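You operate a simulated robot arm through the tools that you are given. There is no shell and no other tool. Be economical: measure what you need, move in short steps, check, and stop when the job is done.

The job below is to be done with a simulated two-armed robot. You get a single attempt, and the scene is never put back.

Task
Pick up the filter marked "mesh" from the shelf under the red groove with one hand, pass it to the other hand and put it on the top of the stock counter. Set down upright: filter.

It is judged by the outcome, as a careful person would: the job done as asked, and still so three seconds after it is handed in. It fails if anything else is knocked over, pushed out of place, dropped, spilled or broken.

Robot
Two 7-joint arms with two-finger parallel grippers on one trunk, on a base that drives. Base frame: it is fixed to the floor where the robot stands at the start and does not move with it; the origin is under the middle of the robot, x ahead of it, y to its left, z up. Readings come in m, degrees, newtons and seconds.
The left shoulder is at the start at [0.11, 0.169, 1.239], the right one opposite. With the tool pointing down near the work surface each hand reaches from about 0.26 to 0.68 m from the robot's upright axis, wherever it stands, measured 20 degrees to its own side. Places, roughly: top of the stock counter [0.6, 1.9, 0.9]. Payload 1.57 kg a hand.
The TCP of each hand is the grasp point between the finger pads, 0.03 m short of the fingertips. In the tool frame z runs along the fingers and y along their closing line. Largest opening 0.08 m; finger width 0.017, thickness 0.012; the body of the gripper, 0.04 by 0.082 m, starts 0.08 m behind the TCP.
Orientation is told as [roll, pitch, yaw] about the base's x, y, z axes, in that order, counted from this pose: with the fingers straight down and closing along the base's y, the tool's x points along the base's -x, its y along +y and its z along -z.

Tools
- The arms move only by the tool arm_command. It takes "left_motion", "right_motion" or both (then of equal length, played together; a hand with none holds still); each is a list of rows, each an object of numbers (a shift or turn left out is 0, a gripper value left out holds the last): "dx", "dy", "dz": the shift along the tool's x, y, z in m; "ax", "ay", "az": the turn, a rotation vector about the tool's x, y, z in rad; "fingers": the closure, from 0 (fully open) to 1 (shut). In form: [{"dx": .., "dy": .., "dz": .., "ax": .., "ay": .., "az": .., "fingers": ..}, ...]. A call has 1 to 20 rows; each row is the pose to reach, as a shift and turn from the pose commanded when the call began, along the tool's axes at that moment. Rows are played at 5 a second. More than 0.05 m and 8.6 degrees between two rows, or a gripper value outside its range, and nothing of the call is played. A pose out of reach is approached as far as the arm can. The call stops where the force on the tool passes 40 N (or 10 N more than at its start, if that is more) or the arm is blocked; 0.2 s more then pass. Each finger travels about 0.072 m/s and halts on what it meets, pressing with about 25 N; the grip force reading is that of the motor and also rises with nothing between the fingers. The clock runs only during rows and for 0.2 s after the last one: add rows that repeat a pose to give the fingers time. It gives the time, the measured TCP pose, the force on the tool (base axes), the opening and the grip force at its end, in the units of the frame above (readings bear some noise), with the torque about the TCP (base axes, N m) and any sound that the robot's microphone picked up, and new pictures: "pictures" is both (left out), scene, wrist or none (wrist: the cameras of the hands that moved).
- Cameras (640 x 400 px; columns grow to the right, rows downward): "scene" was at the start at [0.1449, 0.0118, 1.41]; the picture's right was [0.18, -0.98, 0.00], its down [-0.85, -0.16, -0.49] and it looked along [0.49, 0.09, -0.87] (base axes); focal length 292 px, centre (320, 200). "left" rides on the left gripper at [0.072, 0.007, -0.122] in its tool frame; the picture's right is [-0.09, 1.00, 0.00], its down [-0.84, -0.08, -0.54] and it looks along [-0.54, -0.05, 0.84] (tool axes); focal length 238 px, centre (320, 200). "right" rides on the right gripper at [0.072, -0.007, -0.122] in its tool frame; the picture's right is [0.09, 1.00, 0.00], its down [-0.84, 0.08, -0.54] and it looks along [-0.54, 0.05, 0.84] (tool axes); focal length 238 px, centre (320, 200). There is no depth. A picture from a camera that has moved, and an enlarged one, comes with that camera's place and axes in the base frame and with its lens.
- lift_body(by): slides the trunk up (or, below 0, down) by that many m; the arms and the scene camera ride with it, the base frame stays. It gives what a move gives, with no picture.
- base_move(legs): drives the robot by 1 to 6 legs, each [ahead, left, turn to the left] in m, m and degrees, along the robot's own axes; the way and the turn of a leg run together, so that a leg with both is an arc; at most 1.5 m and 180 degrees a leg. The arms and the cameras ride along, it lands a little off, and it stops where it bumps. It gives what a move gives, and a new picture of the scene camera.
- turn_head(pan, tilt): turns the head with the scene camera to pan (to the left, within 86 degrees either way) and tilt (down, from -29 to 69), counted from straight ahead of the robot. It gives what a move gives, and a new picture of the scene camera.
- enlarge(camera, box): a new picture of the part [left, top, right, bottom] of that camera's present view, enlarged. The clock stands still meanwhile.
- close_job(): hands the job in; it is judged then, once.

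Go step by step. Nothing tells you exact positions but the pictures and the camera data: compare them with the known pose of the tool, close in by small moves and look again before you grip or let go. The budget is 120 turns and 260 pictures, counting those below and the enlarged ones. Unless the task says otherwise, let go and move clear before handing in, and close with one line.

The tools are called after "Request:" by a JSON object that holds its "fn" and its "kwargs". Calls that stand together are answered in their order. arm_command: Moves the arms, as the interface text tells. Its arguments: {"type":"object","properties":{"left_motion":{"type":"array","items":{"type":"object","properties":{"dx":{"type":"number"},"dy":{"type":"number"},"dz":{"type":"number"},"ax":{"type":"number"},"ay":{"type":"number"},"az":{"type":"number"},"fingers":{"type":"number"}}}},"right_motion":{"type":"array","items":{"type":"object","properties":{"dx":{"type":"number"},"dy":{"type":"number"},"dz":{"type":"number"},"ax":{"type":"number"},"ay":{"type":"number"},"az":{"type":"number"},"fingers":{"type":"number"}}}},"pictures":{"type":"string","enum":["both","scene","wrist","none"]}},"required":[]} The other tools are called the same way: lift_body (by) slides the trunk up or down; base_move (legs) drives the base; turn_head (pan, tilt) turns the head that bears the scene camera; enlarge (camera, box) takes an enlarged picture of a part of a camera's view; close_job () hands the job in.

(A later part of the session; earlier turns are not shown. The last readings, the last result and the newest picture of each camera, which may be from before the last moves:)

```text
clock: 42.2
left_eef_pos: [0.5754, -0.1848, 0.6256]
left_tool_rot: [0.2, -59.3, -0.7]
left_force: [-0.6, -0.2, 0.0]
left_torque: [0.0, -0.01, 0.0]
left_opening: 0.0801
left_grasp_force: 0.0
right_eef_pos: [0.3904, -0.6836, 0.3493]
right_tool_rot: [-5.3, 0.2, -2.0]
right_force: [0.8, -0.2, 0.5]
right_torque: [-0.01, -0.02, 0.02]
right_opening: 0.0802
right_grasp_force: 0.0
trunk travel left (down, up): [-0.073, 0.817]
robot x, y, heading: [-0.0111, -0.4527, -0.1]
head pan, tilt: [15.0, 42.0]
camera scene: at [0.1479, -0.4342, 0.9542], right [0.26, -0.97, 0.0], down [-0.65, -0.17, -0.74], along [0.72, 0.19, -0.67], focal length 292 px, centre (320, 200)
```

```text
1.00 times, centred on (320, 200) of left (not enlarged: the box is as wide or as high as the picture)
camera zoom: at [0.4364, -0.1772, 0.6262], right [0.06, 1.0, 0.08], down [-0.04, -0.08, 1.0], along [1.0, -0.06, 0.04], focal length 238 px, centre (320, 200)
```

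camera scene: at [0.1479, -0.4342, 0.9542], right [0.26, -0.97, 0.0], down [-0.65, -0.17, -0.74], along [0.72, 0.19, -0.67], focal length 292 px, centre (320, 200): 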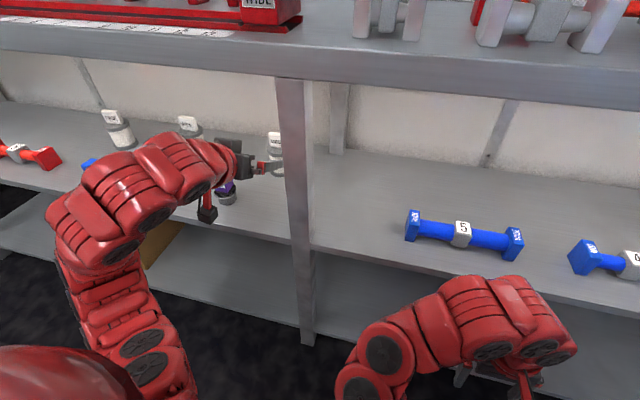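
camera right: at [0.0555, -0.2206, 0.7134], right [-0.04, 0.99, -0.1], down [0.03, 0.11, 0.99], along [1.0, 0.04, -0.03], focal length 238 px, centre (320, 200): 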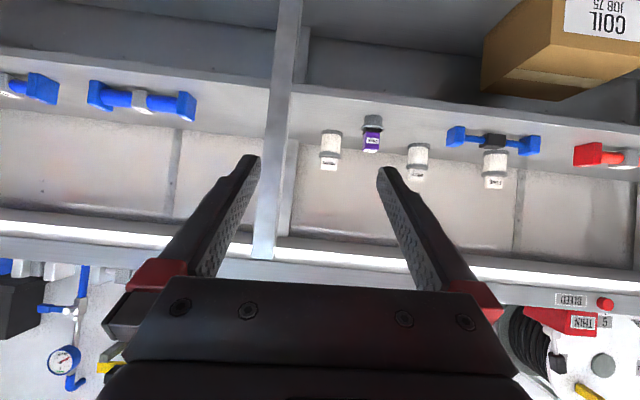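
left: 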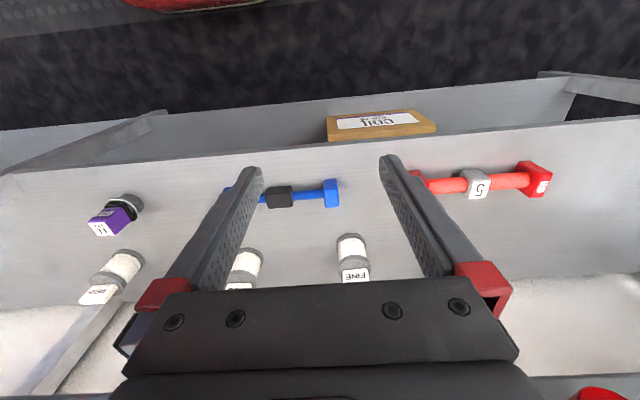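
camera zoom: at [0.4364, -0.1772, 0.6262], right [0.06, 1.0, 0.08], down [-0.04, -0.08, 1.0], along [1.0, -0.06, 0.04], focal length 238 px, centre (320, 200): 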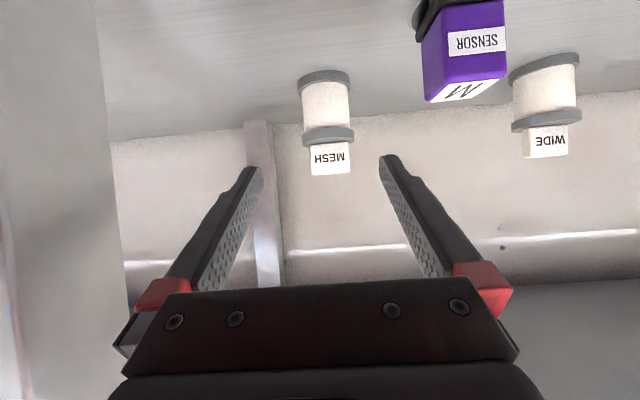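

Lined up: the sensor is clear on the left and the camera bracket passes to its right. I'll advance most of the way along the tool axis, then look.

Request:
{"fn": "arm_command", "kwargs": {"left_motion": [{"dz": 0.03, "dy": 0.002}, {"dz": 0.06, "dy": 0.004}, {"dz": 0.09, "dy": 0.004}, {"dz": 0.12, "dy": 0.004}, {"dz": 0.12, "dy": 0.004}]}}

```text
clock: 43.4
left_eef_pos: [0.6801, -0.1835, 0.5636]
left_tool_rot: [0.3, -59.4, -0.8]
left_force: [1.0, 0.1, -0.3]
left_torque: [-0.01, 0.03, -0.02]
left_opening: 0.08
left_grasp_force: 0.0
right_eef_pos: [0.3892, -0.6843, 0.3496]
right_tool_rot: [-5.3, 0.2, -1.9]
right_force: [0.4, -0.2, 1.0]
right_torque: [-0.02, -0.01, 0.0]
right_opening: 0.08
right_grasp_force: 0.1
trunk travel left (down, up): [-0.073, 0.817]
robot x, y, heading: [-0.0147, -0.4532, 0.1]
head pan, tilt: [15.0, 42.0]
camera scene: at [0.148, -0.4343, 0.9542], right [0.26, -0.97, 0.0], down [-0.65, -0.17, -0.74], along [0.72, 0.19, -0.67], focal length 292 px, centre (320, 200)
camera left: at [0.5404, -0.1751, 0.5645], right [0.06, 1.0, 0.08], down [-0.04, -0.08, 1.0], along [1.0, -0.06, 0.04], focal length 238 px, centre (320, 200)
```

scene: 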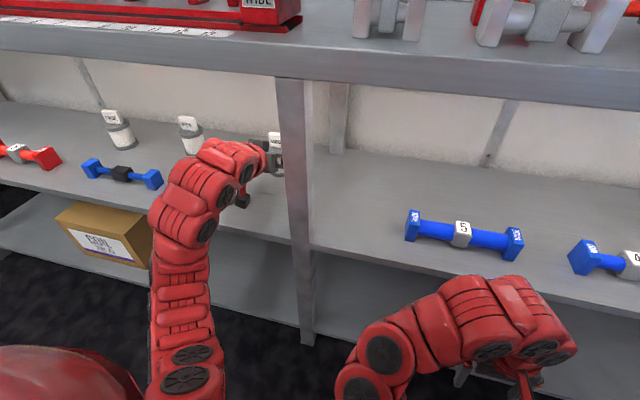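
left: 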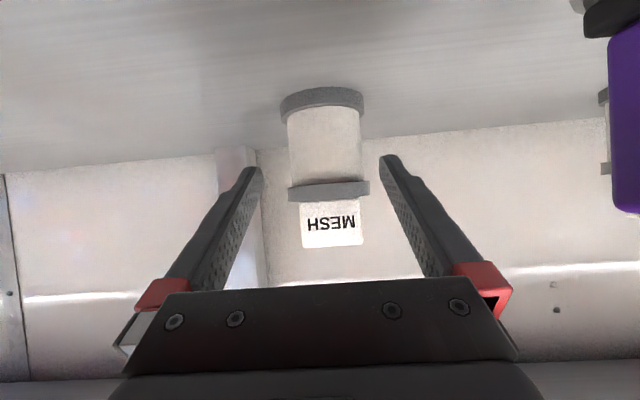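

The tag reads MESH and the filter is nearly centred between the fingers. I'll go the last 6 cm, shifting 3 mm left.

Request:
{"fn": "arm_command", "kwargs": {"left_motion": [{"dz": 0.01, "dy": 0.003}, {"dz": 0.03, "dy": 0.003, "dx": 0.002}, {"dz": 0.05, "dy": 0.003, "dx": 0.003}, {"dz": 0.061, "dy": 0.003, "dx": 0.003}, {"dz": 0.061, "dy": 0.003, "dx": 0.003}]}}

```text
clock: 44.6
left_eef_pos: [0.7307, -0.1785, 0.5307]
left_tool_rot: [0.2, -59.4, -0.7]
left_force: [0.1, 0.3, -0.7]
left_torque: [0.0, 0.0, 0.02]
left_opening: 0.0797
left_grasp_force: 0.1
right_eef_pos: [0.3893, -0.6833, 0.3487]
right_tool_rot: [-5.2, 0.2, -2.0]
right_force: [-0.5, -0.7, 0.5]
right_torque: [0.02, -0.01, 0.02]
right_opening: 0.08
right_grasp_force: 0.0
trunk travel left (down, up): [-0.073, 0.817]
robot x, y, heading: [-0.0114, -0.4567, -0.3]
head pan, tilt: [15.0, 42.0]
camera scene: at [0.148, -0.4343, 0.9542], right [0.26, -0.97, 0.0], down [-0.65, -0.17, -0.74], along [0.72, 0.19, -0.67], focal length 292 px, centre (320, 200)
camera left: at [0.5906, -0.1723, 0.5311], right [0.06, 1.0, 0.08], down [-0.04, -0.08, 1.0], along [1.0, -0.06, 0.04], focal length 238 px, centre (320, 200)
```

scene: 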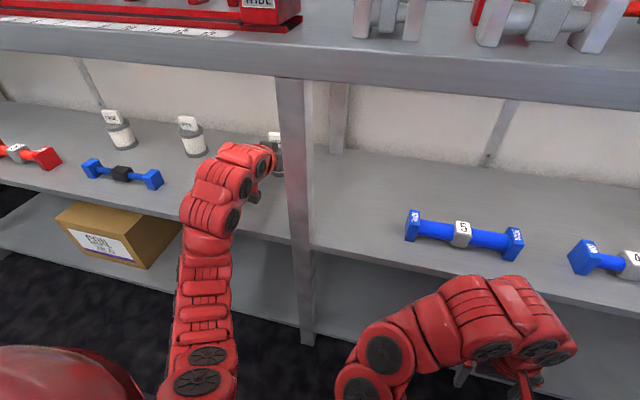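
left: 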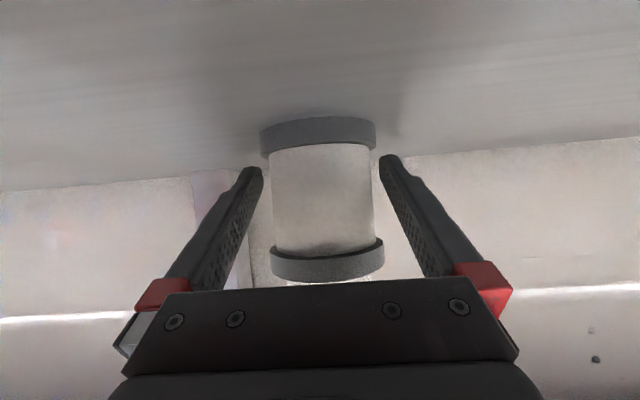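

The filter sits between the fingers, a bit toward the palm. I'll pull back 1.3 cm and close.

Request:
{"fn": "arm_command", "kwargs": {"left_motion": [{"dz": -0.006, "dx": 0.004}, {"dz": -0.011, "dx": 0.007}, {"dz": -0.011, "dx": 0.007, "fingers": 0.15}, {"dz": -0.011, "dx": 0.007, "fingers": 0.3}, {"dz": -0.011, "dx": 0.007, "fingers": 0.45}, {"dz": -0.011, "dx": 0.007, "fingers": 0.6}, {"dz": -0.011, "dx": 0.007, "fingers": 0.6}], "pictures": "wrist"}}

```text
clock: 46.2
left_eef_pos: [0.7182, -0.1802, 0.5308]
left_tool_rot: [0.2, -59.4, -0.6]
left_force: [0.2, 0.1, 0.3]
left_torque: [0.0, 0.0, 0.01]
left_opening: 0.0605
left_grasp_force: 25.1
right_eef_pos: [0.389, -0.6837, 0.3481]
right_tool_rot: [-5.3, 0.2, -1.9]
right_force: [0.1, -0.2, -0.3]
right_torque: [0.01, -0.01, -0.01]
right_opening: 0.0799
right_grasp_force: 0.0
trunk travel left (down, up): [-0.073, 0.817]
robot x, y, heading: [-0.0145, -0.4512, -0.2]
head pan, tilt: [15.0, 42.0]
camera left: at [0.5776, -0.1717, 0.531], right [0.06, 1.0, 0.08], down [-0.04, -0.08, 1.0], along [1.0, -0.06, 0.04], focal length 238 px, centre (320, 200)
```

left: 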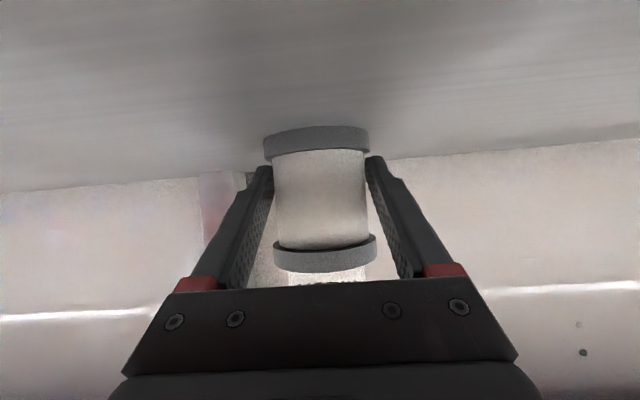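

Gripped at 0.0605 m opening with 25 N. I'll lift slightly and check.

Request:
{"fn": "arm_command", "kwargs": {"left_motion": [{"dz": -0.005, "dx": -0.009, "fingers": 0.8}, {"dz": -0.01, "dx": -0.017, "fingers": 0.8}, {"dz": -0.015, "dx": -0.026, "fingers": 0.8}, {"dz": -0.015, "dx": -0.026, "fingers": 0.8}]}}

```text
clock: 47.2
left_eef_pos: [0.7167, -0.1784, 0.5612]
left_tool_rot: [0.2, -59.4, -0.7]
left_force: [-0.6, 0.8, 0.2]
left_torque: [-0.01, 0.01, 0.04]
left_opening: 0.0605
left_grasp_force: 25.0
right_eef_pos: [0.3896, -0.6833, 0.3492]
right_tool_rot: [-5.3, 0.2, -1.9]
right_force: [0.7, -0.1, 0.2]
right_torque: [0.0, 0.02, -0.04]
right_opening: 0.0801
right_grasp_force: 0.1
trunk travel left (down, up): [-0.073, 0.817]
robot x, y, heading: [-0.0132, -0.457, 0.1]
head pan, tilt: [15.0, 42.0]
camera scene: at [0.1481, -0.4342, 0.9542], right [0.26, -0.97, 0.0], down [-0.65, -0.17, -0.74], along [0.72, 0.19, -0.67], focal length 292 px, centre (320, 200)
camera left: at [0.5773, -0.1707, 0.5608], right [0.06, 1.0, 0.08], down [-0.04, -0.08, 1.0], along [1.0, -0.06, 0.04], focal length 238 px, centre (320, 200)
```

scene: 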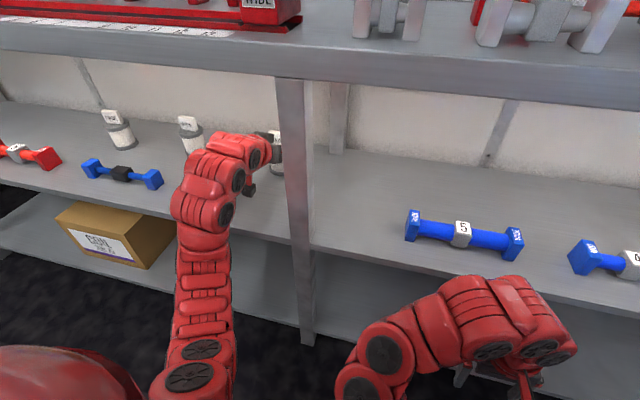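
left: 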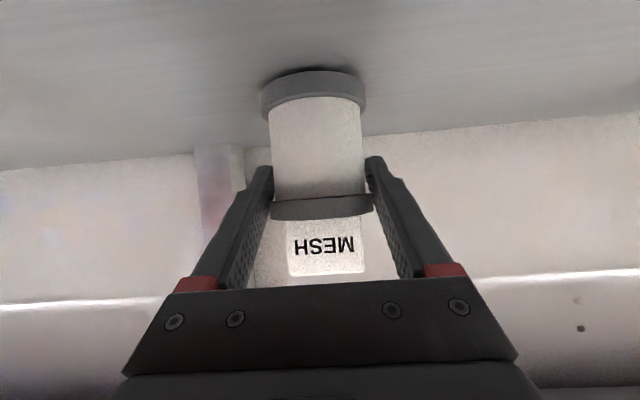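

The wrist view suggests the filter may have slid rather than risen. I'll check closely before doing anything else.

Request:
{"fn": "enlarge", "kwargs": {"camera": "scene", "box": [220, 110, 320, 210]}}

Request:
{"fn": "enlarge", "kwargs": {"camera": "left", "box": [200, 40, 440, 290]}}

```text
4.00 times, centred on (270, 160) of scene
camera zoom: at [0.1481, -0.4342, 0.9542], right [0.26, -0.97, 0.0], down [-0.65, -0.17, -0.74], along [0.72, 0.19, -0.67], focal length 1170 px, centre (520, 360)
```

zoom: 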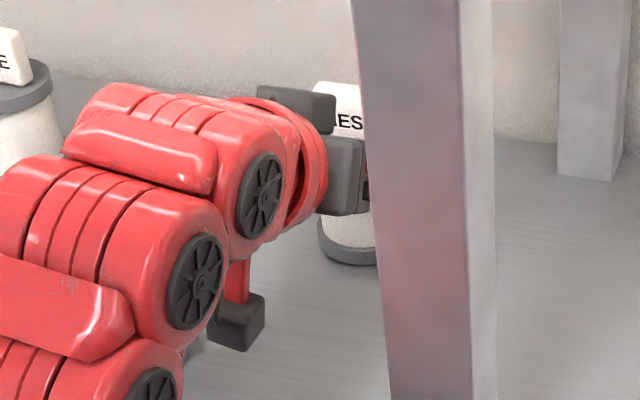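

```text
1.60 times, centred on (320, 165) of left
camera zoom: at [0.5773, -0.1707, 0.5608], right [0.06, 1.0, 0.08], down [-0.04, -0.08, 1.0], along [1.0, -0.06, 0.04], focal length 381 px, centre (320, 256)
```

zoom: 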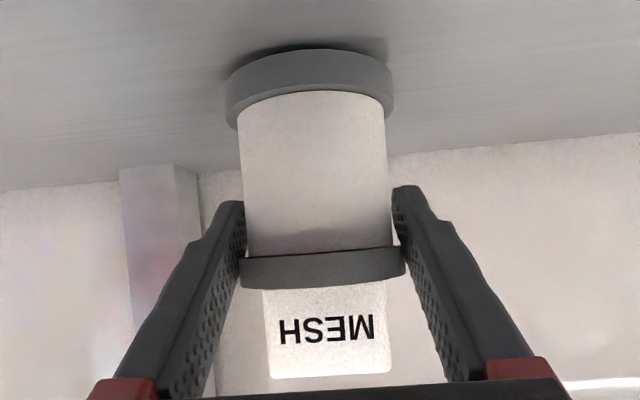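

The filter did not rise; the fingers only had it by their tips, since its axis is really near x≈0.736. I'll open, go back down and 2 cm deeper, and regrip.

Request:
{"fn": "arm_command", "kwargs": {"left_motion": [{"fingers": 0.3}, {"fingers": 0.0}, {"fingers": 0.0}, {"dx": 0.017, "dz": 0.01, "fingers": 0}, {"dx": 0.027, "dz": 0.016, "fingers": 0}, {"dx": 0.022, "dz": 0.024, "fingers": 0}, {"dx": 0.017, "dz": 0.032, "fingers": 0}, {"dx": 0.017, "dz": 0.032, "fingers": 0}], "pictures": "wrist"}}

```text
clock: 49.0
left_eef_pos: [0.7376, -0.1785, 0.5304]
left_tool_rot: [0.3, -59.4, -0.7]
left_force: [0.6, -0.1, -0.3]
left_torque: [0.0, -0.02, 0.0]
left_opening: 0.0799
left_grasp_force: 0.0
right_eef_pos: [0.39, -0.6838, 0.3493]
right_tool_rot: [-5.3, 0.2, -1.9]
right_force: [-0.4, 0.0, -0.1]
right_torque: [0.03, 0.0, -0.04]
right_opening: 0.08
right_grasp_force: 0.1
trunk travel left (down, up): [-0.073, 0.817]
robot x, y, heading: [-0.0126, -0.4557, -0.1]
head pan, tilt: [15.0, 42.0]
camera left: at [0.5973, -0.171, 0.5301], right [0.06, 1.0, 0.08], down [-0.04, -0.08, 1.0], along [1.0, -0.06, 0.04], focal length 238 px, centre (320, 200)
```

left: 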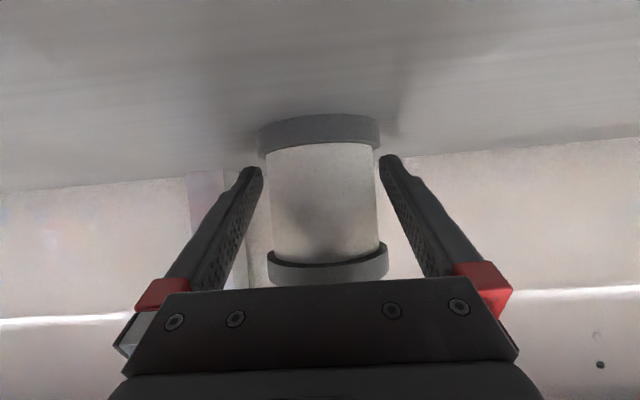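

The filter now sits properly within the pads. I'll close again and lift a little.

Request:
{"fn": "arm_command", "kwargs": {"left_motion": [{"fingers": 0.15}, {"fingers": 0.3}, {"fingers": 0.6}, {"fingers": 1.0}, {"fingers": 1.0}, {"fingers": 1.0}, {"fingers": 1.0}], "pictures": "wrist"}}

Request:
{"fn": "arm_command", "kwargs": {"left_motion": [{"dz": -0.003, "dx": -0.004}, {"dz": -0.005, "dx": -0.009}, {"dz": -0.0075, "dx": -0.013}, {"dz": -0.01, "dx": -0.017}, {"dz": -0.01, "dx": -0.017}], "pictures": "wrist"}}

```text
clock: 50.6
left_eef_pos: [0.7369, -0.1775, 0.5292]
left_tool_rot: [0.2, -59.4, -0.7]
left_force: [1.0, 0.0, 1.1]
left_torque: [-0.03, 0.0, 0.02]
left_opening: 0.0606
left_grasp_force: 25.6
right_eef_pos: [0.3903, -0.6834, 0.3488]
right_tool_rot: [-5.2, 0.1, -1.8]
right_force: [0.4, -1.0, 0.2]
right_torque: [0.01, 0.0, 0.03]
right_opening: 0.0799
right_grasp_force: 0.0
trunk travel left (down, up): [-0.073, 0.817]
robot x, y, heading: [-0.0098, -0.4559, -0.2]
head pan, tilt: [15.0, 42.0]
camera left: at [0.5971, -0.171, 0.5301], right [0.06, 1.0, 0.08], down [-0.04, -0.08, 1.0], along [1.0, -0.06, 0.04], focal length 238 px, centre (320, 200)
```

left: 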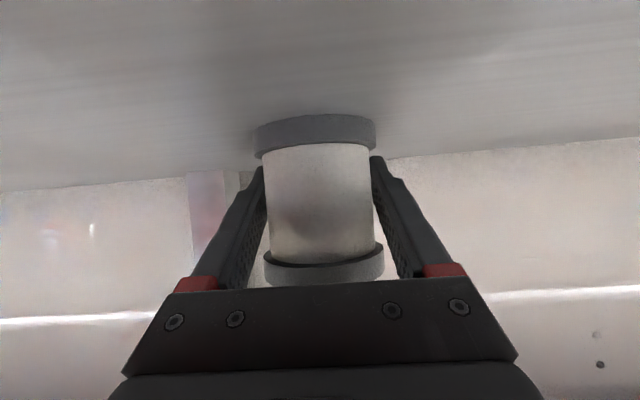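

```text
clock: 51.8
left_eef_pos: [0.7385, -0.1799, 0.5496]
left_tool_rot: [0.2, -59.4, -0.7]
left_force: [1.0, -0.1, -0.4]
left_torque: [-0.01, -0.02, 0.05]
left_opening: 0.0606
left_grasp_force: 25.3
right_eef_pos: [0.3888, -0.6828, 0.3494]
right_tool_rot: [-5.3, 0.2, -1.9]
right_force: [0.0, 1.2, 0.7]
right_torque: [0.0, -0.02, 0.0]
right_opening: 0.0802
right_grasp_force: 0.0
trunk travel left (down, up): [-0.073, 0.817]
robot x, y, heading: [-0.013, -0.4581, -0.1]
head pan, tilt: [15.0, 42.0]
camera left: at [0.5974, -0.1716, 0.5498], right [0.06, 1.0, 0.08], down [-0.04, -0.08, 1.0], along [1.0, -0.06, 0.04], focal length 238 px, centre (320, 200)
```

left: 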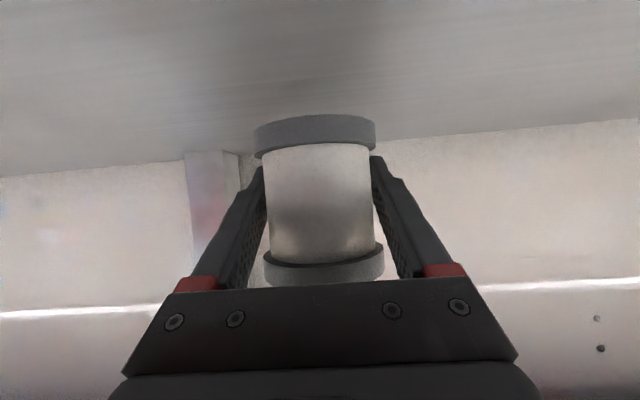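

It's held now: filter and gripper moved up together. I'll retract up and back along the tool axis, then reverse the base.

Request:
{"fn": "arm_command", "kwargs": {"left_motion": [{"dz": -0.03}, {"dz": -0.06}, {"dz": -0.09}, {"dz": -0.12}, {"dz": -0.15}, {"dz": -0.15}]}}

```text
clock: 53.2
left_eef_pos: [0.6064, -0.179, 0.6268]
left_tool_rot: [0.2, -59.4, -0.6]
left_force: [0.0, 0.1, -0.2]
left_torque: [-0.05, -0.02, 0.03]
left_opening: 0.0606
left_grasp_force: 24.8
right_eef_pos: [0.3899, -0.6831, 0.3498]
right_tool_rot: [-5.2, 0.1, -1.8]
right_force: [-1.0, 0.3, 0.1]
right_torque: [-0.03, 0.02, 0.01]
right_opening: 0.0801
right_grasp_force: 0.0
trunk travel left (down, up): [-0.073, 0.817]
robot x, y, heading: [-0.0118, -0.4563, -0.3]
head pan, tilt: [15.0, 42.0]
camera scene: at [0.1479, -0.4342, 0.9542], right [0.26, -0.97, 0.0], down [-0.65, -0.17, -0.74], along [0.72, 0.19, -0.67], focal length 292 px, centre (320, 200)
camera left: at [0.4678, -0.1703, 0.6272], right [0.06, 1.0, 0.08], down [-0.04, -0.08, 1.0], along [1.0, -0.06, 0.04], focal length 238 px, centre (320, 200)
```

scene: 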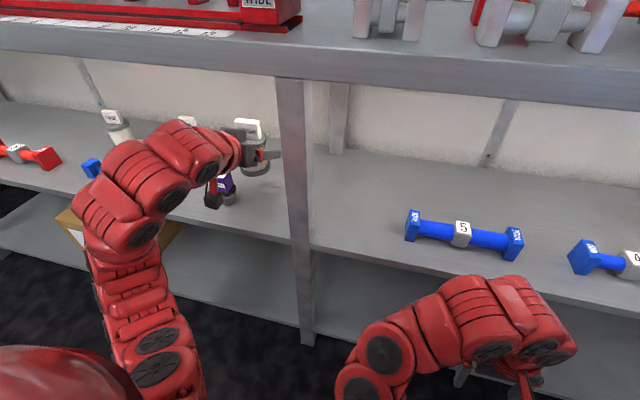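
left: 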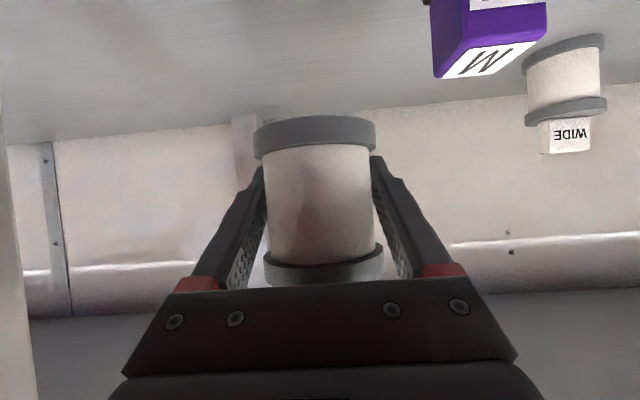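

Everything else is undisturbed. Backing straight out.

Request:
{"fn": "base_move", "kwargs": {"legs": [[-0.45, 0, 0]]}}

Request:
{"fn": "lift_body", "kwargs": {"by": 0.47}}

Request:
{"fn": "turn_head", "kwargs": {"pan": 0, "tilt": 50}}

```text
clock: 55.9
left_eef_pos: [0.1641, -0.1783, 0.6266]
left_tool_rot: [0.3, -59.4, -0.7]
left_force: [0.0, 0.6, 0.0]
left_torque: [0.04, -0.02, -0.02]
left_opening: 0.0604
left_grasp_force: 24.9
right_eef_pos: [-0.0532, -0.6841, 0.3489]
right_tool_rot: [-5.3, 0.3, -1.9]
right_force: [-0.2, -0.1, 0.4]
right_torque: [-0.01, -0.01, 0.03]
right_opening: 0.0802
right_grasp_force: 0.0
trunk travel left (down, up): [-0.073, 0.817]
robot x, y, heading: [-0.4597, -0.4549, -0.1]
head pan, tilt: [15.0, 42.0]
camera scene: at [-0.295, -0.4333, 0.9542], right [0.26, -0.97, 0.0], down [-0.65, -0.17, -0.74], along [0.72, 0.19, -0.67], focal length 292 px, centre (320, 200)
```

scene: 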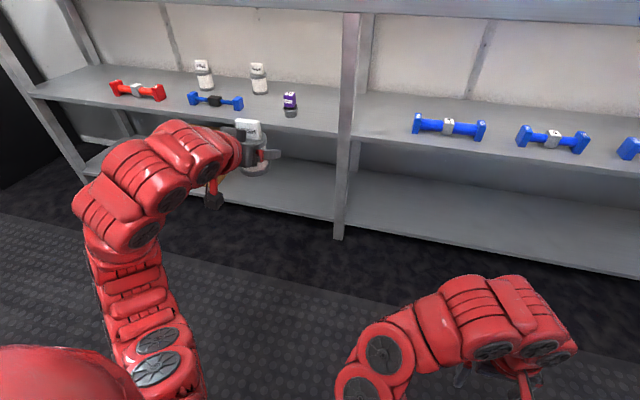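

```text
refused: 0.47 is not a number from -0.4 to 0.4
```

```text
clock: 56.7
left_eef_pos: [0.1651, -0.1781, 0.627]
left_tool_rot: [0.2, -59.4, -0.7]
left_force: [-0.6, -0.3, 0.0]
left_torque: [0.0, -0.02, 0.0]
left_opening: 0.0605
left_grasp_force: 25.3
right_eef_pos: [-0.0537, -0.6818, 0.3479]
right_tool_rot: [-5.3, 0.2, -1.8]
right_force: [0.1, 0.2, 0.4]
right_torque: [0.01, 0.0, -0.03]
right_opening: 0.0803
right_grasp_force: 0.1
trunk travel left (down, up): [-0.073, 0.817]
robot x, y, heading: [-0.4558, -0.4542, -0.2]
head pan, tilt: [0.0, 50.0]
camera scene: at [-0.2989, -0.4549, 0.943], right [0.0, -1.0, 0.0], down [-0.77, 0.0, -0.64], along [0.64, 0.0, -0.77], focal length 292 px, centre (320, 200)
```

scene: 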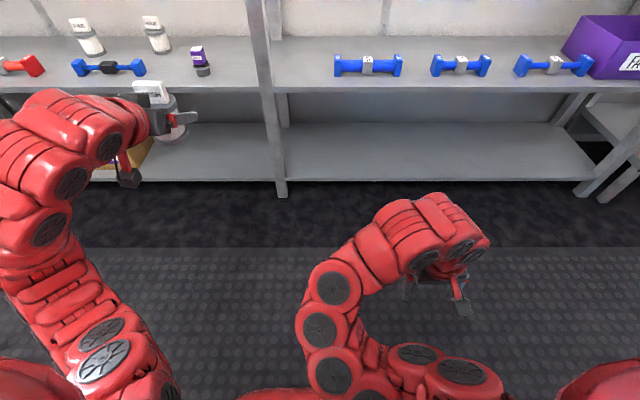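

The filter is out and upright in the left hand. Now I'll bring the left hand lower and toward the middle, so the right hand can grip the tag from above.

Request:
{"fn": "arm_command", "kwargs": {"left_motion": [{"dx": 0.025, "dy": -0.018, "dz": 0.003}, {"dx": 0.05, "dy": -0.036, "dz": 0.006}, {"dx": 0.075, "dy": -0.054, "dz": 0.009}, {"dx": 0.1, "dy": -0.072, "dz": 0.012}, {"dx": 0.125, "dy": -0.09, "dz": 0.015}, {"dx": 0.15, "dy": -0.108, "dz": 0.018}, {"dx": 0.175, "dy": -0.126, "dz": 0.021}, {"dx": 0.2, "dy": -0.144, "dz": 0.024}, {"dx": 0.225, "dy": -0.162, "dz": 0.027}, {"dx": 0.246, "dy": -0.177, "dz": 0.03}, {"dx": 0.246, "dy": -0.177, "dz": 0.03}]}}

```text
clock: 59.1
left_eef_pos: [0.1844, -0.3449, 0.5584]
left_tool_rot: [2.2, -58.0, -3.2]
left_force: [-0.2, 0.7, 0.5]
left_torque: [0.0, -0.01, -0.01]
left_opening: 0.0605
left_grasp_force: 25.7
left hand out of reach, approached as far as the arm can: row 2, 3, 4, 5, 6, 7, 8, 9, 10, 11
right_eef_pos: [-0.0533, -0.6829, 0.3495]
right_tool_rot: [-5.3, 0.3, -2.0]
right_force: [0.5, 0.0, 0.6]
right_torque: [0.0, 0.02, -0.03]
right_opening: 0.0798
right_grasp_force: 0.1
trunk travel left (down, up): [-0.073, 0.817]
robot x, y, heading: [-0.4512, -0.4531, 0.0]
head pan, tilt: [0.0, 50.0]
camera scene: at [-0.2988, -0.4555, 0.9429], right [0.0, -1.0, 0.0], down [-0.77, 0.0, -0.64], along [0.64, 0.0, -0.77], focal length 292 px, centre (320, 200)
camera left: at [0.0445, -0.3345, 0.5622], right [0.07, 0.99, 0.1], down [-0.02, -0.1, 1.0], along [1.0, -0.07, 0.01], focal length 238 px, centre (320, 200)
```

scene: 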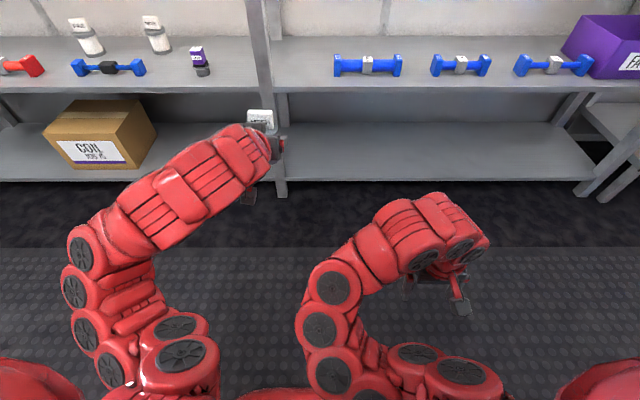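
left: 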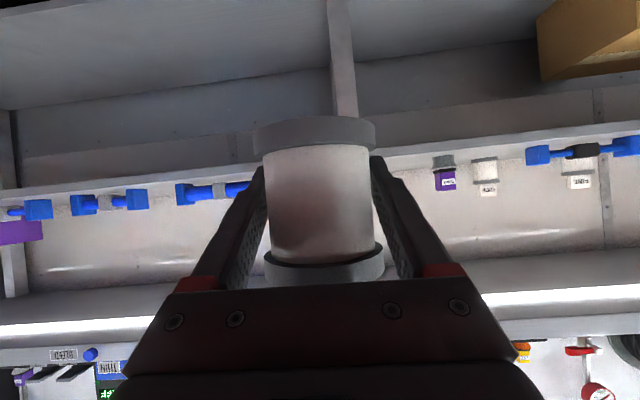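

The left hand can't go lower with this pitch, but turning it in line with its forearm should free it up and open the tag to the right hand from the other side. I'll yaw it rightward.

Request:
{"fn": "arm_command", "kwargs": {"left_motion": [{"dx": 0.009, "dy": -0.01, "dz": -0.006, "ax": 0.085, "az": 0.053}, {"dx": 0.018, "dy": -0.02, "dz": -0.012, "ax": 0.17, "az": 0.106}, {"dx": 0.028, "dy": -0.03, "dz": -0.018, "ax": 0.255, "az": 0.159}, {"dx": 0.038, "dy": -0.04, "dz": -0.024, "ax": 0.34, "az": 0.212}, {"dx": 0.048, "dy": -0.05, "dz": -0.03, "ax": 0.425, "az": 0.265}, {"dx": 0.057, "dy": -0.06, "dz": -0.035, "ax": 0.51, "az": 0.318}, {"dx": 0.057, "dy": -0.06, "dz": -0.035, "ax": 0.51, "az": 0.318}]}}

```text
clock: 60.7
left_eef_pos: [0.1335, -0.396, 0.527]
left_tool_rot: [1.4, -59.1, -36.6]
left_force: [0.8, 0.2, 0.1]
left_torque: [0.0, -0.01, -0.01]
left_opening: 0.0606
left_grasp_force: 25.4
left hand out of reach, approached as far as the arm can: row 1, 2, 3, 4, 5, 6, 7
right_eef_pos: [-0.0529, -0.6835, 0.3488]
right_tool_rot: [-5.3, 0.2, -1.9]
right_force: [0.6, -0.1, -0.5]
right_torque: [0.01, 0.02, 0.0]
right_opening: 0.0801
right_grasp_force: 0.1
trunk travel left (down, up): [-0.073, 0.817]
robot x, y, heading: [-0.4562, -0.4531, -0.4]
head pan, tilt: [0.0, 50.0]
camera scene: at [-0.2989, -0.455, 0.943], right [0.0, -1.0, 0.0], down [-0.77, 0.0, -0.64], along [0.64, 0.0, -0.77], focal length 292 px, centre (320, 200)
camera left: at [0.0236, -0.3096, 0.528], right [0.61, 0.79, 0.09], down [-0.08, -0.05, 1.0], along [0.79, -0.62, 0.03], focal length 238 px, centre (320, 200)
```

scene: 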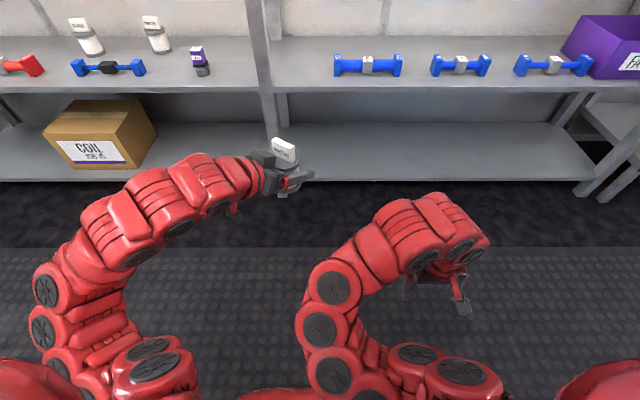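
left: 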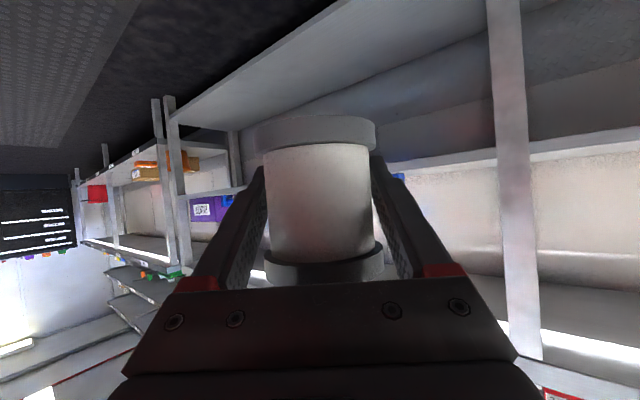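

That worked: the tag now faces the right hand's side. I'll see whether the right hand can come up with a leftward yaw, keeping it clear to the right for now.

Request:
{"fn": "arm_command", "kwargs": {"right_motion": [{"dx": -0.02, "dy": -0.01, "dz": -0.02, "az": -0.11}, {"dx": -0.04, "dy": -0.02, "dz": -0.04, "az": -0.22}, {"dx": -0.06, "dy": -0.03, "dz": -0.06, "az": -0.33}, {"dx": -0.08, "dy": -0.04, "dz": -0.08, "az": -0.44}, {"dx": -0.1, "dy": -0.05, "dz": -0.1, "az": -0.55}, {"dx": -0.1, "dy": -0.05, "dz": -0.12, "az": -0.66}, {"dx": -0.1, "dy": -0.05, "dz": -0.15, "az": -0.785}, {"dx": -0.1, "dy": -0.05, "dz": -0.15, "az": -0.785}], "pictures": "scene"}}

```text
clock: 62.5
left_eef_pos: [0.1347, -0.3963, 0.527]
left_tool_rot: [1.5, -59.0, -36.4]
left_force: [0.0, -0.7, -0.5]
left_torque: [-0.02, -0.02, -0.01]
left_opening: 0.0605
left_grasp_force: 25.4
right_eef_pos: [-0.0626, -0.7116, 0.4168]
right_tool_rot: [-7.1, 4.1, 43.4]
right_force: [0.3, -0.1, 0.0]
right_torque: [0.01, -0.01, 0.0]
right_opening: 0.0801
right_grasp_force: 0.1
right hand out of reach, approached as far as the arm can: row 1, 2, 3, 4, 5, 6, 7, 8
trunk travel left (down, up): [-0.073, 0.817]
robot x, y, heading: [-0.4546, -0.4548, -0.1]
head pan, tilt: [0.0, 50.0]
camera scene: at [-0.2989, -0.455, 0.9429], right [0.0, -1.0, 0.0], down [-0.77, 0.0, -0.64], along [0.64, 0.0, -0.77], focal length 292 px, centre (320, 200)
```

scene: 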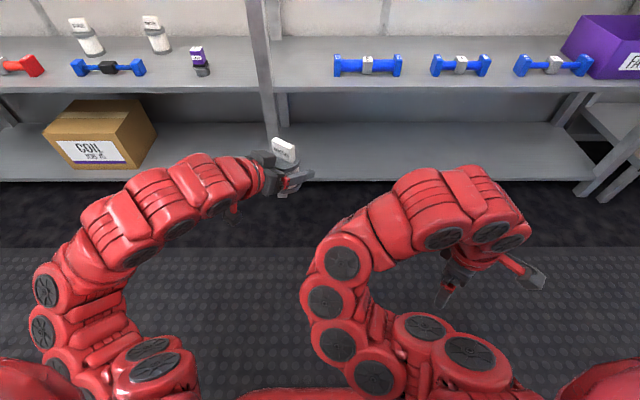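

The yaw works, but the wrist wants pitch when extended. I'll pitch up while moving forward.

Request:
{"fn": "arm_command", "kwargs": {"right_motion": [{"dx": -0.018, "dy": -0.017, "dz": -0.02, "ay": -0.12}, {"dx": -0.036, "dy": -0.034, "dz": -0.04, "ay": -0.24}, {"dx": -0.055, "dy": -0.05, "dz": -0.06, "ay": -0.36}, {"dx": -0.073, "dy": -0.067, "dz": -0.08, "ay": -0.48}, {"dx": -0.09, "dy": -0.084, "dz": -0.1, "ay": -0.6}, {"dx": -0.11, "dy": -0.1, "dz": -0.12, "ay": -0.72}, {"dx": -0.11, "dy": -0.1, "dz": -0.12, "ay": -0.72}], "pictures": "scene"}}

```text
clock: 64.1
left_eef_pos: [0.1325, -0.3944, 0.5279]
left_tool_rot: [1.6, -59.3, -36.3]
left_force: [-0.2, -0.1, -1.2]
left_torque: [-0.02, 0.01, -0.02]
left_opening: 0.0604
left_grasp_force: 24.9
right_eef_pos: [0.0038, -0.6332, 0.6118]
right_tool_rot: [-31.1, -22.7, 56.4]
right_force: [-1.0, 1.9, -0.7]
right_torque: [-0.01, -0.04, -0.02]
right_opening: 0.0798
right_grasp_force: 0.0
right hand out of reach, approached as far as the arm can: row 1, 2, 3, 4, 5, 6, 7
trunk travel left (down, up): [-0.073, 0.817]
robot x, y, heading: [-0.4532, -0.4538, -0.2]
head pan, tilt: [0.0, 50.0]
camera scene: at [-0.3012, -0.4529, 0.9437], right [0.0, -1.0, 0.0], down [-0.76, 0.0, -0.64], along [0.64, 0.0, -0.76], focal length 292 px, centre (320, 200)
```

scene: 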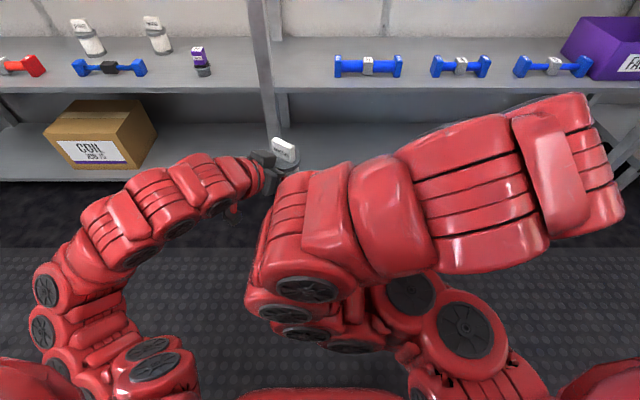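

The right elbow has swung inward near the filter, so I'll move the left hand away to the left first, then put the right hand back to the forward-pointing posture I know it can hold.

Request:
{"fn": "arm_command", "kwargs": {"left_motion": [{"dx": 0.003, "dy": 0.024, "dz": -0.02}, {"dx": 0.006, "dy": 0.048, "dz": -0.04}, {"dx": 0.009, "dy": 0.072, "dz": -0.06}, {"dx": 0.011, "dy": 0.096, "dz": -0.077}, {"dx": 0.011, "dy": 0.096, "dz": -0.077}], "pictures": "none"}}

Request:
{"fn": "arm_command", "kwargs": {"right_motion": [{"dx": -0.003, "dy": -0.016, "dz": 0.011, "ax": 0.01, "ay": -0.025, "az": 0.11}, {"dx": -0.006, "dy": -0.032, "dz": 0.022, "ax": 0.02, "ay": -0.05, "az": 0.22}, {"dx": -0.009, "dy": -0.048, "dz": 0.033, "ax": 0.03, "ay": -0.075, "az": 0.33}, {"dx": -0.012, "dy": -0.064, "dz": 0.044, "ax": 0.04, "ay": -0.1, "az": 0.44}, {"dx": -0.015, "dy": -0.08, "dz": 0.055, "ax": 0.05, "ay": -0.125, "az": 0.55}, {"dx": -0.018, "dy": -0.096, "dz": 0.066, "ax": 0.06, "ay": -0.15, "az": 0.66}, {"dx": -0.021, "dy": -0.112, "dz": 0.077, "ax": 0.07, "ay": -0.175, "az": 0.77}, {"dx": -0.025, "dy": -0.126, "dz": 0.088, "ax": 0.084, "ay": -0.203, "az": 0.874}, {"dx": -0.025, "dy": -0.126, "dz": 0.088, "ax": 0.084, "ay": -0.203, "az": 0.874}], "pictures": "scene"}}

```text
clock: 65.3
left_eef_pos: [0.1304, -0.278, 0.5566]
left_tool_rot: [1.6, -59.1, -36.4]
left_force: [0.1, -0.6, -0.3]
left_torque: [0.01, -0.01, 0.01]
left_opening: 0.0606
left_grasp_force: 25.4
right_eef_pos: [0.0052, -0.6337, 0.6082]
right_tool_rot: [-30.9, -22.7, 56.1]
right_force: [0.0, 0.2, 0.3]
right_torque: [-0.01, 0.0, 0.0]
right_opening: 0.0802
right_grasp_force: 0.1
trunk travel left (down, up): [-0.073, 0.817]
robot x, y, heading: [-0.4548, -0.4515, -0.2]
head pan, tilt: [0.0, 50.0]
```

```text
clock: 67.3
left_eef_pos: [0.1306, -0.2777, 0.558]
left_tool_rot: [1.6, -59.1, -36.3]
left_force: [0.6, 1.0, -0.5]
left_torque: [0.02, 0.02, 0.0]
left_opening: 0.0604
left_grasp_force: 25.2
right_eef_pos: [0.1458, -0.6861, 0.592]
right_tool_rot: [0.1, -50.2, -0.6]
right_force: [0.4, 0.2, -0.4]
right_torque: [0.0, 0.01, -0.01]
right_opening: 0.0798
right_grasp_force: 0.0
right hand out of reach, approached as far as the arm can: row 1, 2, 3, 4, 5, 6, 7, 8, 9
trunk travel left (down, up): [-0.073, 0.817]
robot x, y, heading: [-0.4556, -0.4579, -0.3]
head pan, tilt: [0.0, 50.0]
camera scene: at [-0.2989, -0.455, 0.943], right [0.0, -1.0, 0.0], down [-0.77, 0.0, -0.64], along [0.64, 0.0, -0.77], focal length 292 px, centre (320, 200)
```

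scene: 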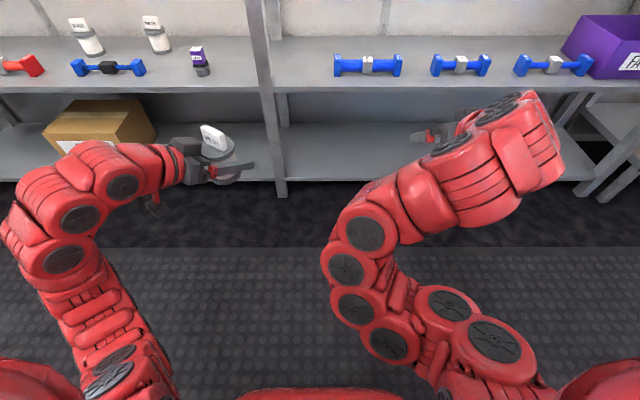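

The right hand is back in a good forward posture, with open space to its left. Now I'll swing the left hand so it points to the right with the tag's edge toward the right hand.

Request:
{"fn": "arm_command", "kwargs": {"left_motion": [{"dx": -0.005, "dy": -0.013, "dz": 0.016, "ax": 0.093, "az": 0.056}, {"dx": -0.01, "dy": -0.026, "dz": 0.031, "ax": 0.187, "az": 0.112}, {"dx": -0.015, "dy": -0.039, "dz": 0.047, "ax": 0.28, "az": 0.167}, {"dx": -0.02, "dy": -0.052, "dz": 0.062, "ax": 0.373, "az": 0.223}, {"dx": -0.025, "dy": -0.065, "dz": 0.078, "ax": 0.466, "az": 0.279}, {"dx": -0.03, "dy": -0.078, "dz": 0.094, "ax": 0.56, "az": 0.334}, {"dx": -0.035, "dy": -0.091, "dz": 0.11, "ax": 0.653, "az": 0.39}, {"dx": -0.039, "dy": -0.104, "dz": 0.125, "ax": 0.746, "az": 0.446}, {"dx": -0.039, "dy": -0.104, "dz": 0.125, "ax": 0.746, "az": 0.446}], "pictures": "scene"}}

```text
clock: 69.3
left_eef_pos: [0.177, -0.4338, 0.5236]
left_tool_rot: [1.0, -58.5, -85.8]
left_force: [-0.2, -0.9, -0.4]
left_torque: [-0.02, 0.01, 0.03]
left_opening: 0.0603
left_grasp_force: 25.2
right_eef_pos: [0.1456, -0.6873, 0.5925]
right_tool_rot: [-0.1, -50.1, -0.5]
right_force: [-0.4, -0.3, -0.6]
right_torque: [0.0, -0.01, -0.01]
right_opening: 0.0802
right_grasp_force: 0.1
trunk travel left (down, up): [-0.073, 0.817]
robot x, y, heading: [-0.4577, -0.454, -0.0]
head pan, tilt: [0.0, 50.0]
camera scene: at [-0.2988, -0.455, 0.9429], right [0.0, -1.0, 0.0], down [-0.77, 0.0, -0.64], along [0.64, 0.0, -0.77], focal length 292 px, centre (320, 200)
```

scene: 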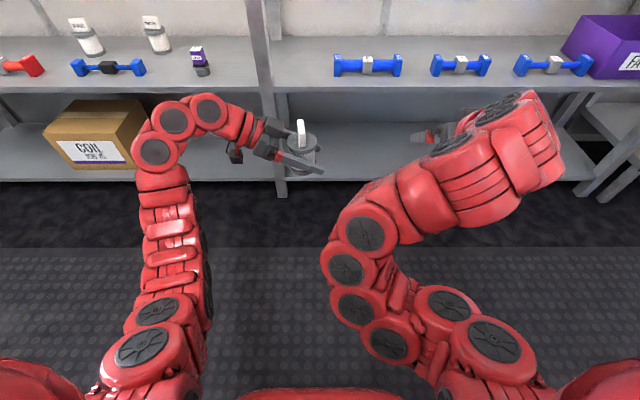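

Excellent — the tag is edge-on to the right hand. I'll zoom in to place it precisely.

Request:
{"fn": "enlarge", "kwargs": {"camera": "scene", "box": [240, 90, 360, 190]}}

Request:
{"fn": "enlarge", "kwargs": {"camera": "right", "box": [0, 0, 640, 400]}}

```text
4.00 times, centred on (300, 140) of scene
camera zoom: at [-0.2988, -0.455, 0.9429], right [0.0, -1.0, 0.0], down [-0.77, 0.0, -0.64], along [0.64, 0.0, -0.77], focal length 1170 px, centre (400, 440)
```

zoom: 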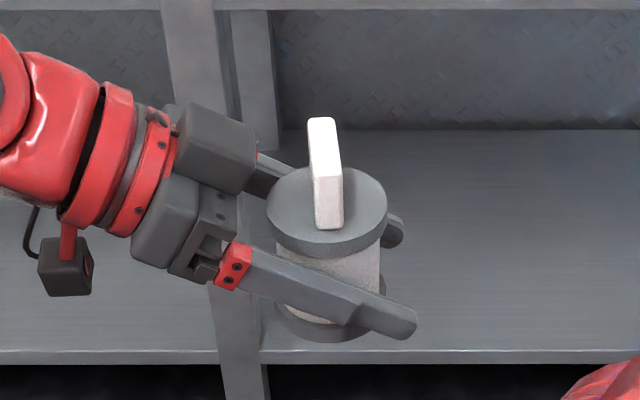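

```text
1.00 times, centred on (320, 200) of right (not enlarged: the box is as wide or as high as the picture)
camera zoom: at [0.0071, -0.6923, 0.6154], right [-0.05, 1.0, -0.07], down [0.12, 0.08, 0.99], along [0.99, 0.04, -0.12], focal length 238 px, centre (320, 200)
```

zoom: 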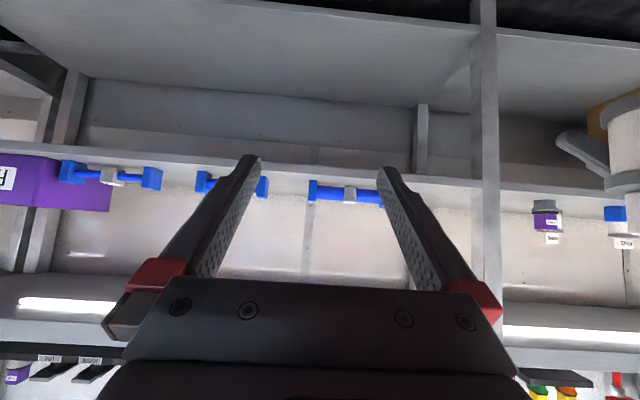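

I have the tag at about (0.176, -0.418), z 0.557–0.596, 14 mm thick. I'll raise the right hand with the fingers narrowed and bring the left hand closer to it.

Request:
{"fn": "arm_command", "kwargs": {"left_motion": [{}, {"dx": -0.018, "dy": -0.003, "dz": 0.03, "ax": 0.02, "az": 0.012}, {"dx": -0.037, "dy": -0.005, "dz": 0.06, "ax": 0.04, "az": 0.024}, {"dx": -0.055, "dy": -0.008, "dz": 0.09, "ax": 0.06, "az": 0.036}, {"dx": -0.073, "dy": -0.01, "dz": 0.119, "ax": 0.08, "az": 0.049}, {"dx": -0.073, "dy": -0.01, "dz": 0.119, "ax": 0.08, "az": 0.049}], "right_motion": [{"dx": -0.02, "dz": -0.017, "fingers": 0.2}, {"dx": -0.04, "dz": -0.034, "fingers": 0.4}, {"dx": -0.061, "dz": -0.051, "fingers": 0.55}, {"dx": -0.061, "dz": -0.051, "fingers": 0.55}, {"dx": -0.061, "dz": -0.051, "fingers": 0.55}, {"dx": -0.061, "dz": -0.051, "fingers": 0.55}], "pictures": "scene"}}

```text
clock: 70.7
left_eef_pos: [0.1788, -0.5723, 0.5263]
left_tool_rot: [1.0, -58.4, -91.2]
left_force: [0.2, -0.9, -0.5]
left_torque: [-0.03, -0.03, -0.01]
left_opening: 0.0603
left_grasp_force: 25.4
right_eef_pos: [0.1348, -0.6565, 0.62]
right_tool_rot: [-0.2, -50.4, -0.4]
right_force: [0.3, 0.6, -0.1]
right_torque: [0.0, -0.03, 0.01]
right_opening: 0.0361
right_grasp_force: 0.1
right hand out of reach, approached as far as the arm can: row 1, 2, 3, 4, 5, 6
trunk travel left (down, up): [-0.073, 0.817]
robot x, y, heading: [-0.4549, -0.4557, -0.3]
head pan, tilt: [0.0, 50.0]
camera scene: at [-0.2989, -0.4551, 0.9429], right [0.0, -1.0, 0.0], down [-0.77, 0.0, -0.64], along [0.64, 0.0, -0.77], focal length 292 px, centre (320, 200)
```

scene: 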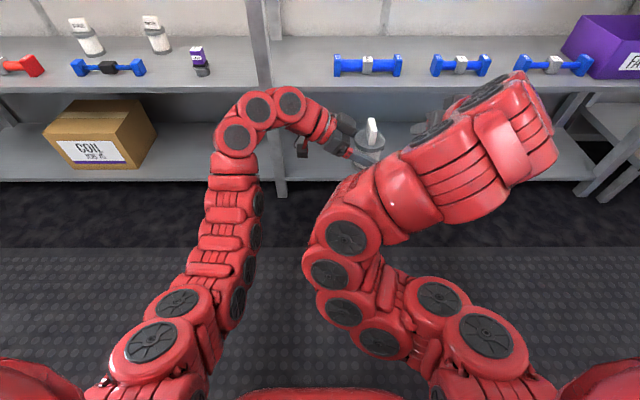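

The right hand can't rise above the tag, so I'll bring the tag in edge-on from the front: move the left hand forward and a bit down first.

Request:
{"fn": "arm_command", "kwargs": {"left_motion": [{"dy": 0.02, "dx": 0.006, "dz": 0.004}, {"dy": 0.04, "dx": 0.013, "dz": 0.008}, {"dy": 0.06, "dx": 0.019, "dz": 0.012}, {"dy": 0.08, "dx": 0.026, "dz": 0.016}, {"dy": 0.08, "dx": 0.026, "dz": 0.016}], "pictures": "none"}}

```text
clock: 71.9
left_eef_pos: [0.2583, -0.575, 0.4958]
left_tool_rot: [1.1, -58.4, -91.1]
left_force: [0.2, 0.5, -0.4]
left_torque: [0.0, 0.05, 0.01]
left_opening: 0.0606
left_grasp_force: 24.8
right_eef_pos: [0.1357, -0.6569, 0.6189]
right_tool_rot: [-0.2, -50.3, -0.5]
right_force: [-0.4, -0.5, -0.1]
right_torque: [-0.01, 0.02, 0.02]
right_opening: 0.0359
right_grasp_force: 0.0
trunk travel left (down, up): [-0.073, 0.817]
robot x, y, heading: [-0.4547, -0.4572, -0.3]
head pan, tilt: [0.0, 50.0]
```

The left went lower too, so now the right hand can come over. Shifting right hand sideways to line up behind the tag.

Request:
{"fn": "arm_command", "kwargs": {"right_motion": [{"dx": -0.005, "dy": 0.025, "dz": 0.006}, {"dx": -0.01, "dy": 0.05, "dz": 0.012}, {"dx": -0.015, "dy": 0.075, "dz": 0.018}, {"dx": -0.019, "dy": 0.098, "dz": 0.023}, {"dx": -0.019, "dy": 0.098, "dz": 0.023}]}}

```text
clock: 73.1
left_eef_pos: [0.2571, -0.5748, 0.4957]
left_tool_rot: [1.0, -58.5, -90.9]
left_force: [-0.6, -0.3, -1.3]
left_torque: [-0.01, 0.01, 0.0]
left_opening: 0.0605
left_grasp_force: 25.0
right_eef_pos: [0.1665, -0.5581, 0.6219]
right_tool_rot: [0.2, -49.8, -0.4]
right_force: [0.6, -0.5, -0.9]
right_torque: [0.01, 0.03, 0.0]
right_opening: 0.036
right_grasp_force: 0.1
trunk travel left (down, up): [-0.073, 0.817]
robot x, y, heading: [-0.4537, -0.4569, -0.2]
head pan, tilt: [0.0, 50.0]
camera scene: at [-0.2988, -0.455, 0.9429], right [0.0, -1.0, 0.0], down [-0.77, 0.0, -0.64], along [0.64, 0.0, -0.77], focal length 292 px, centre (320, 200)
camera right: at [0.0274, -0.565, 0.6443], right [-0.06, 1.0, -0.07], down [0.13, 0.07, 0.99], along [0.99, 0.05, -0.13], focal length 238 px, centre (320, 200)
```

scene: 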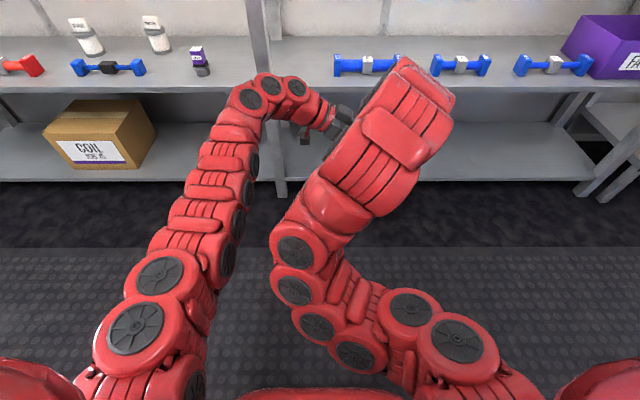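
right: 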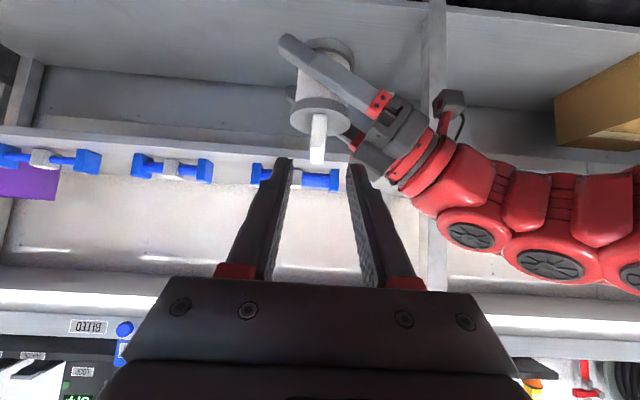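

The tag is centred between the right fingers. I'll advance 7 cm along the tool axis and look.

Request:
{"fn": "arm_command", "kwargs": {"right_motion": [{"dx": -0.001, "dz": 0.02}, {"dx": -0.002, "dz": 0.04}, {"dx": -0.003, "dz": 0.06}, {"dx": -0.004, "dz": 0.07}, {"dx": -0.004, "dz": 0.07}], "pictures": "wrist"}}

```text
clock: 74.3
left_eef_pos: [0.2586, -0.5756, 0.4956]
left_tool_rot: [1.0, -58.4, -91.0]
left_force: [-0.2, -0.2, -0.5]
left_torque: [-0.03, 0.04, 0.02]
left_opening: 0.0602
left_grasp_force: 24.9
right_eef_pos: [0.2214, -0.5574, 0.5778]
right_tool_rot: [0.3, -49.9, -0.4]
right_force: [-0.2, 0.5, 0.3]
right_torque: [0.06, 0.01, 0.0]
right_opening: 0.036
right_grasp_force: 0.1
trunk travel left (down, up): [-0.073, 0.817]
robot x, y, heading: [-0.4562, -0.4549, -0.3]
head pan, tilt: [0.0, 50.0]
camera right: at [0.0818, -0.5648, 0.6018], right [-0.06, 1.0, -0.07], down [0.13, 0.07, 0.99], along [0.99, 0.05, -0.13], focal length 238 px, centre (320, 200)
```

right: 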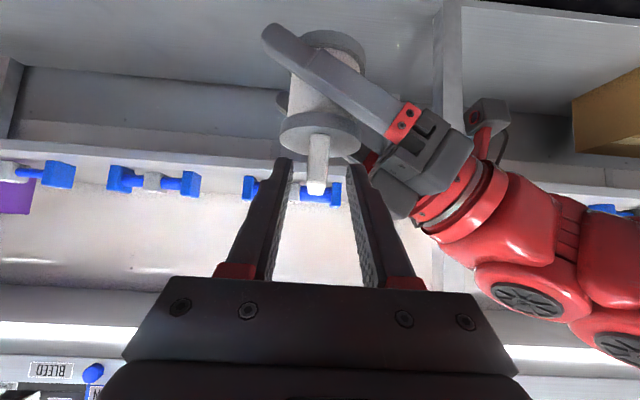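

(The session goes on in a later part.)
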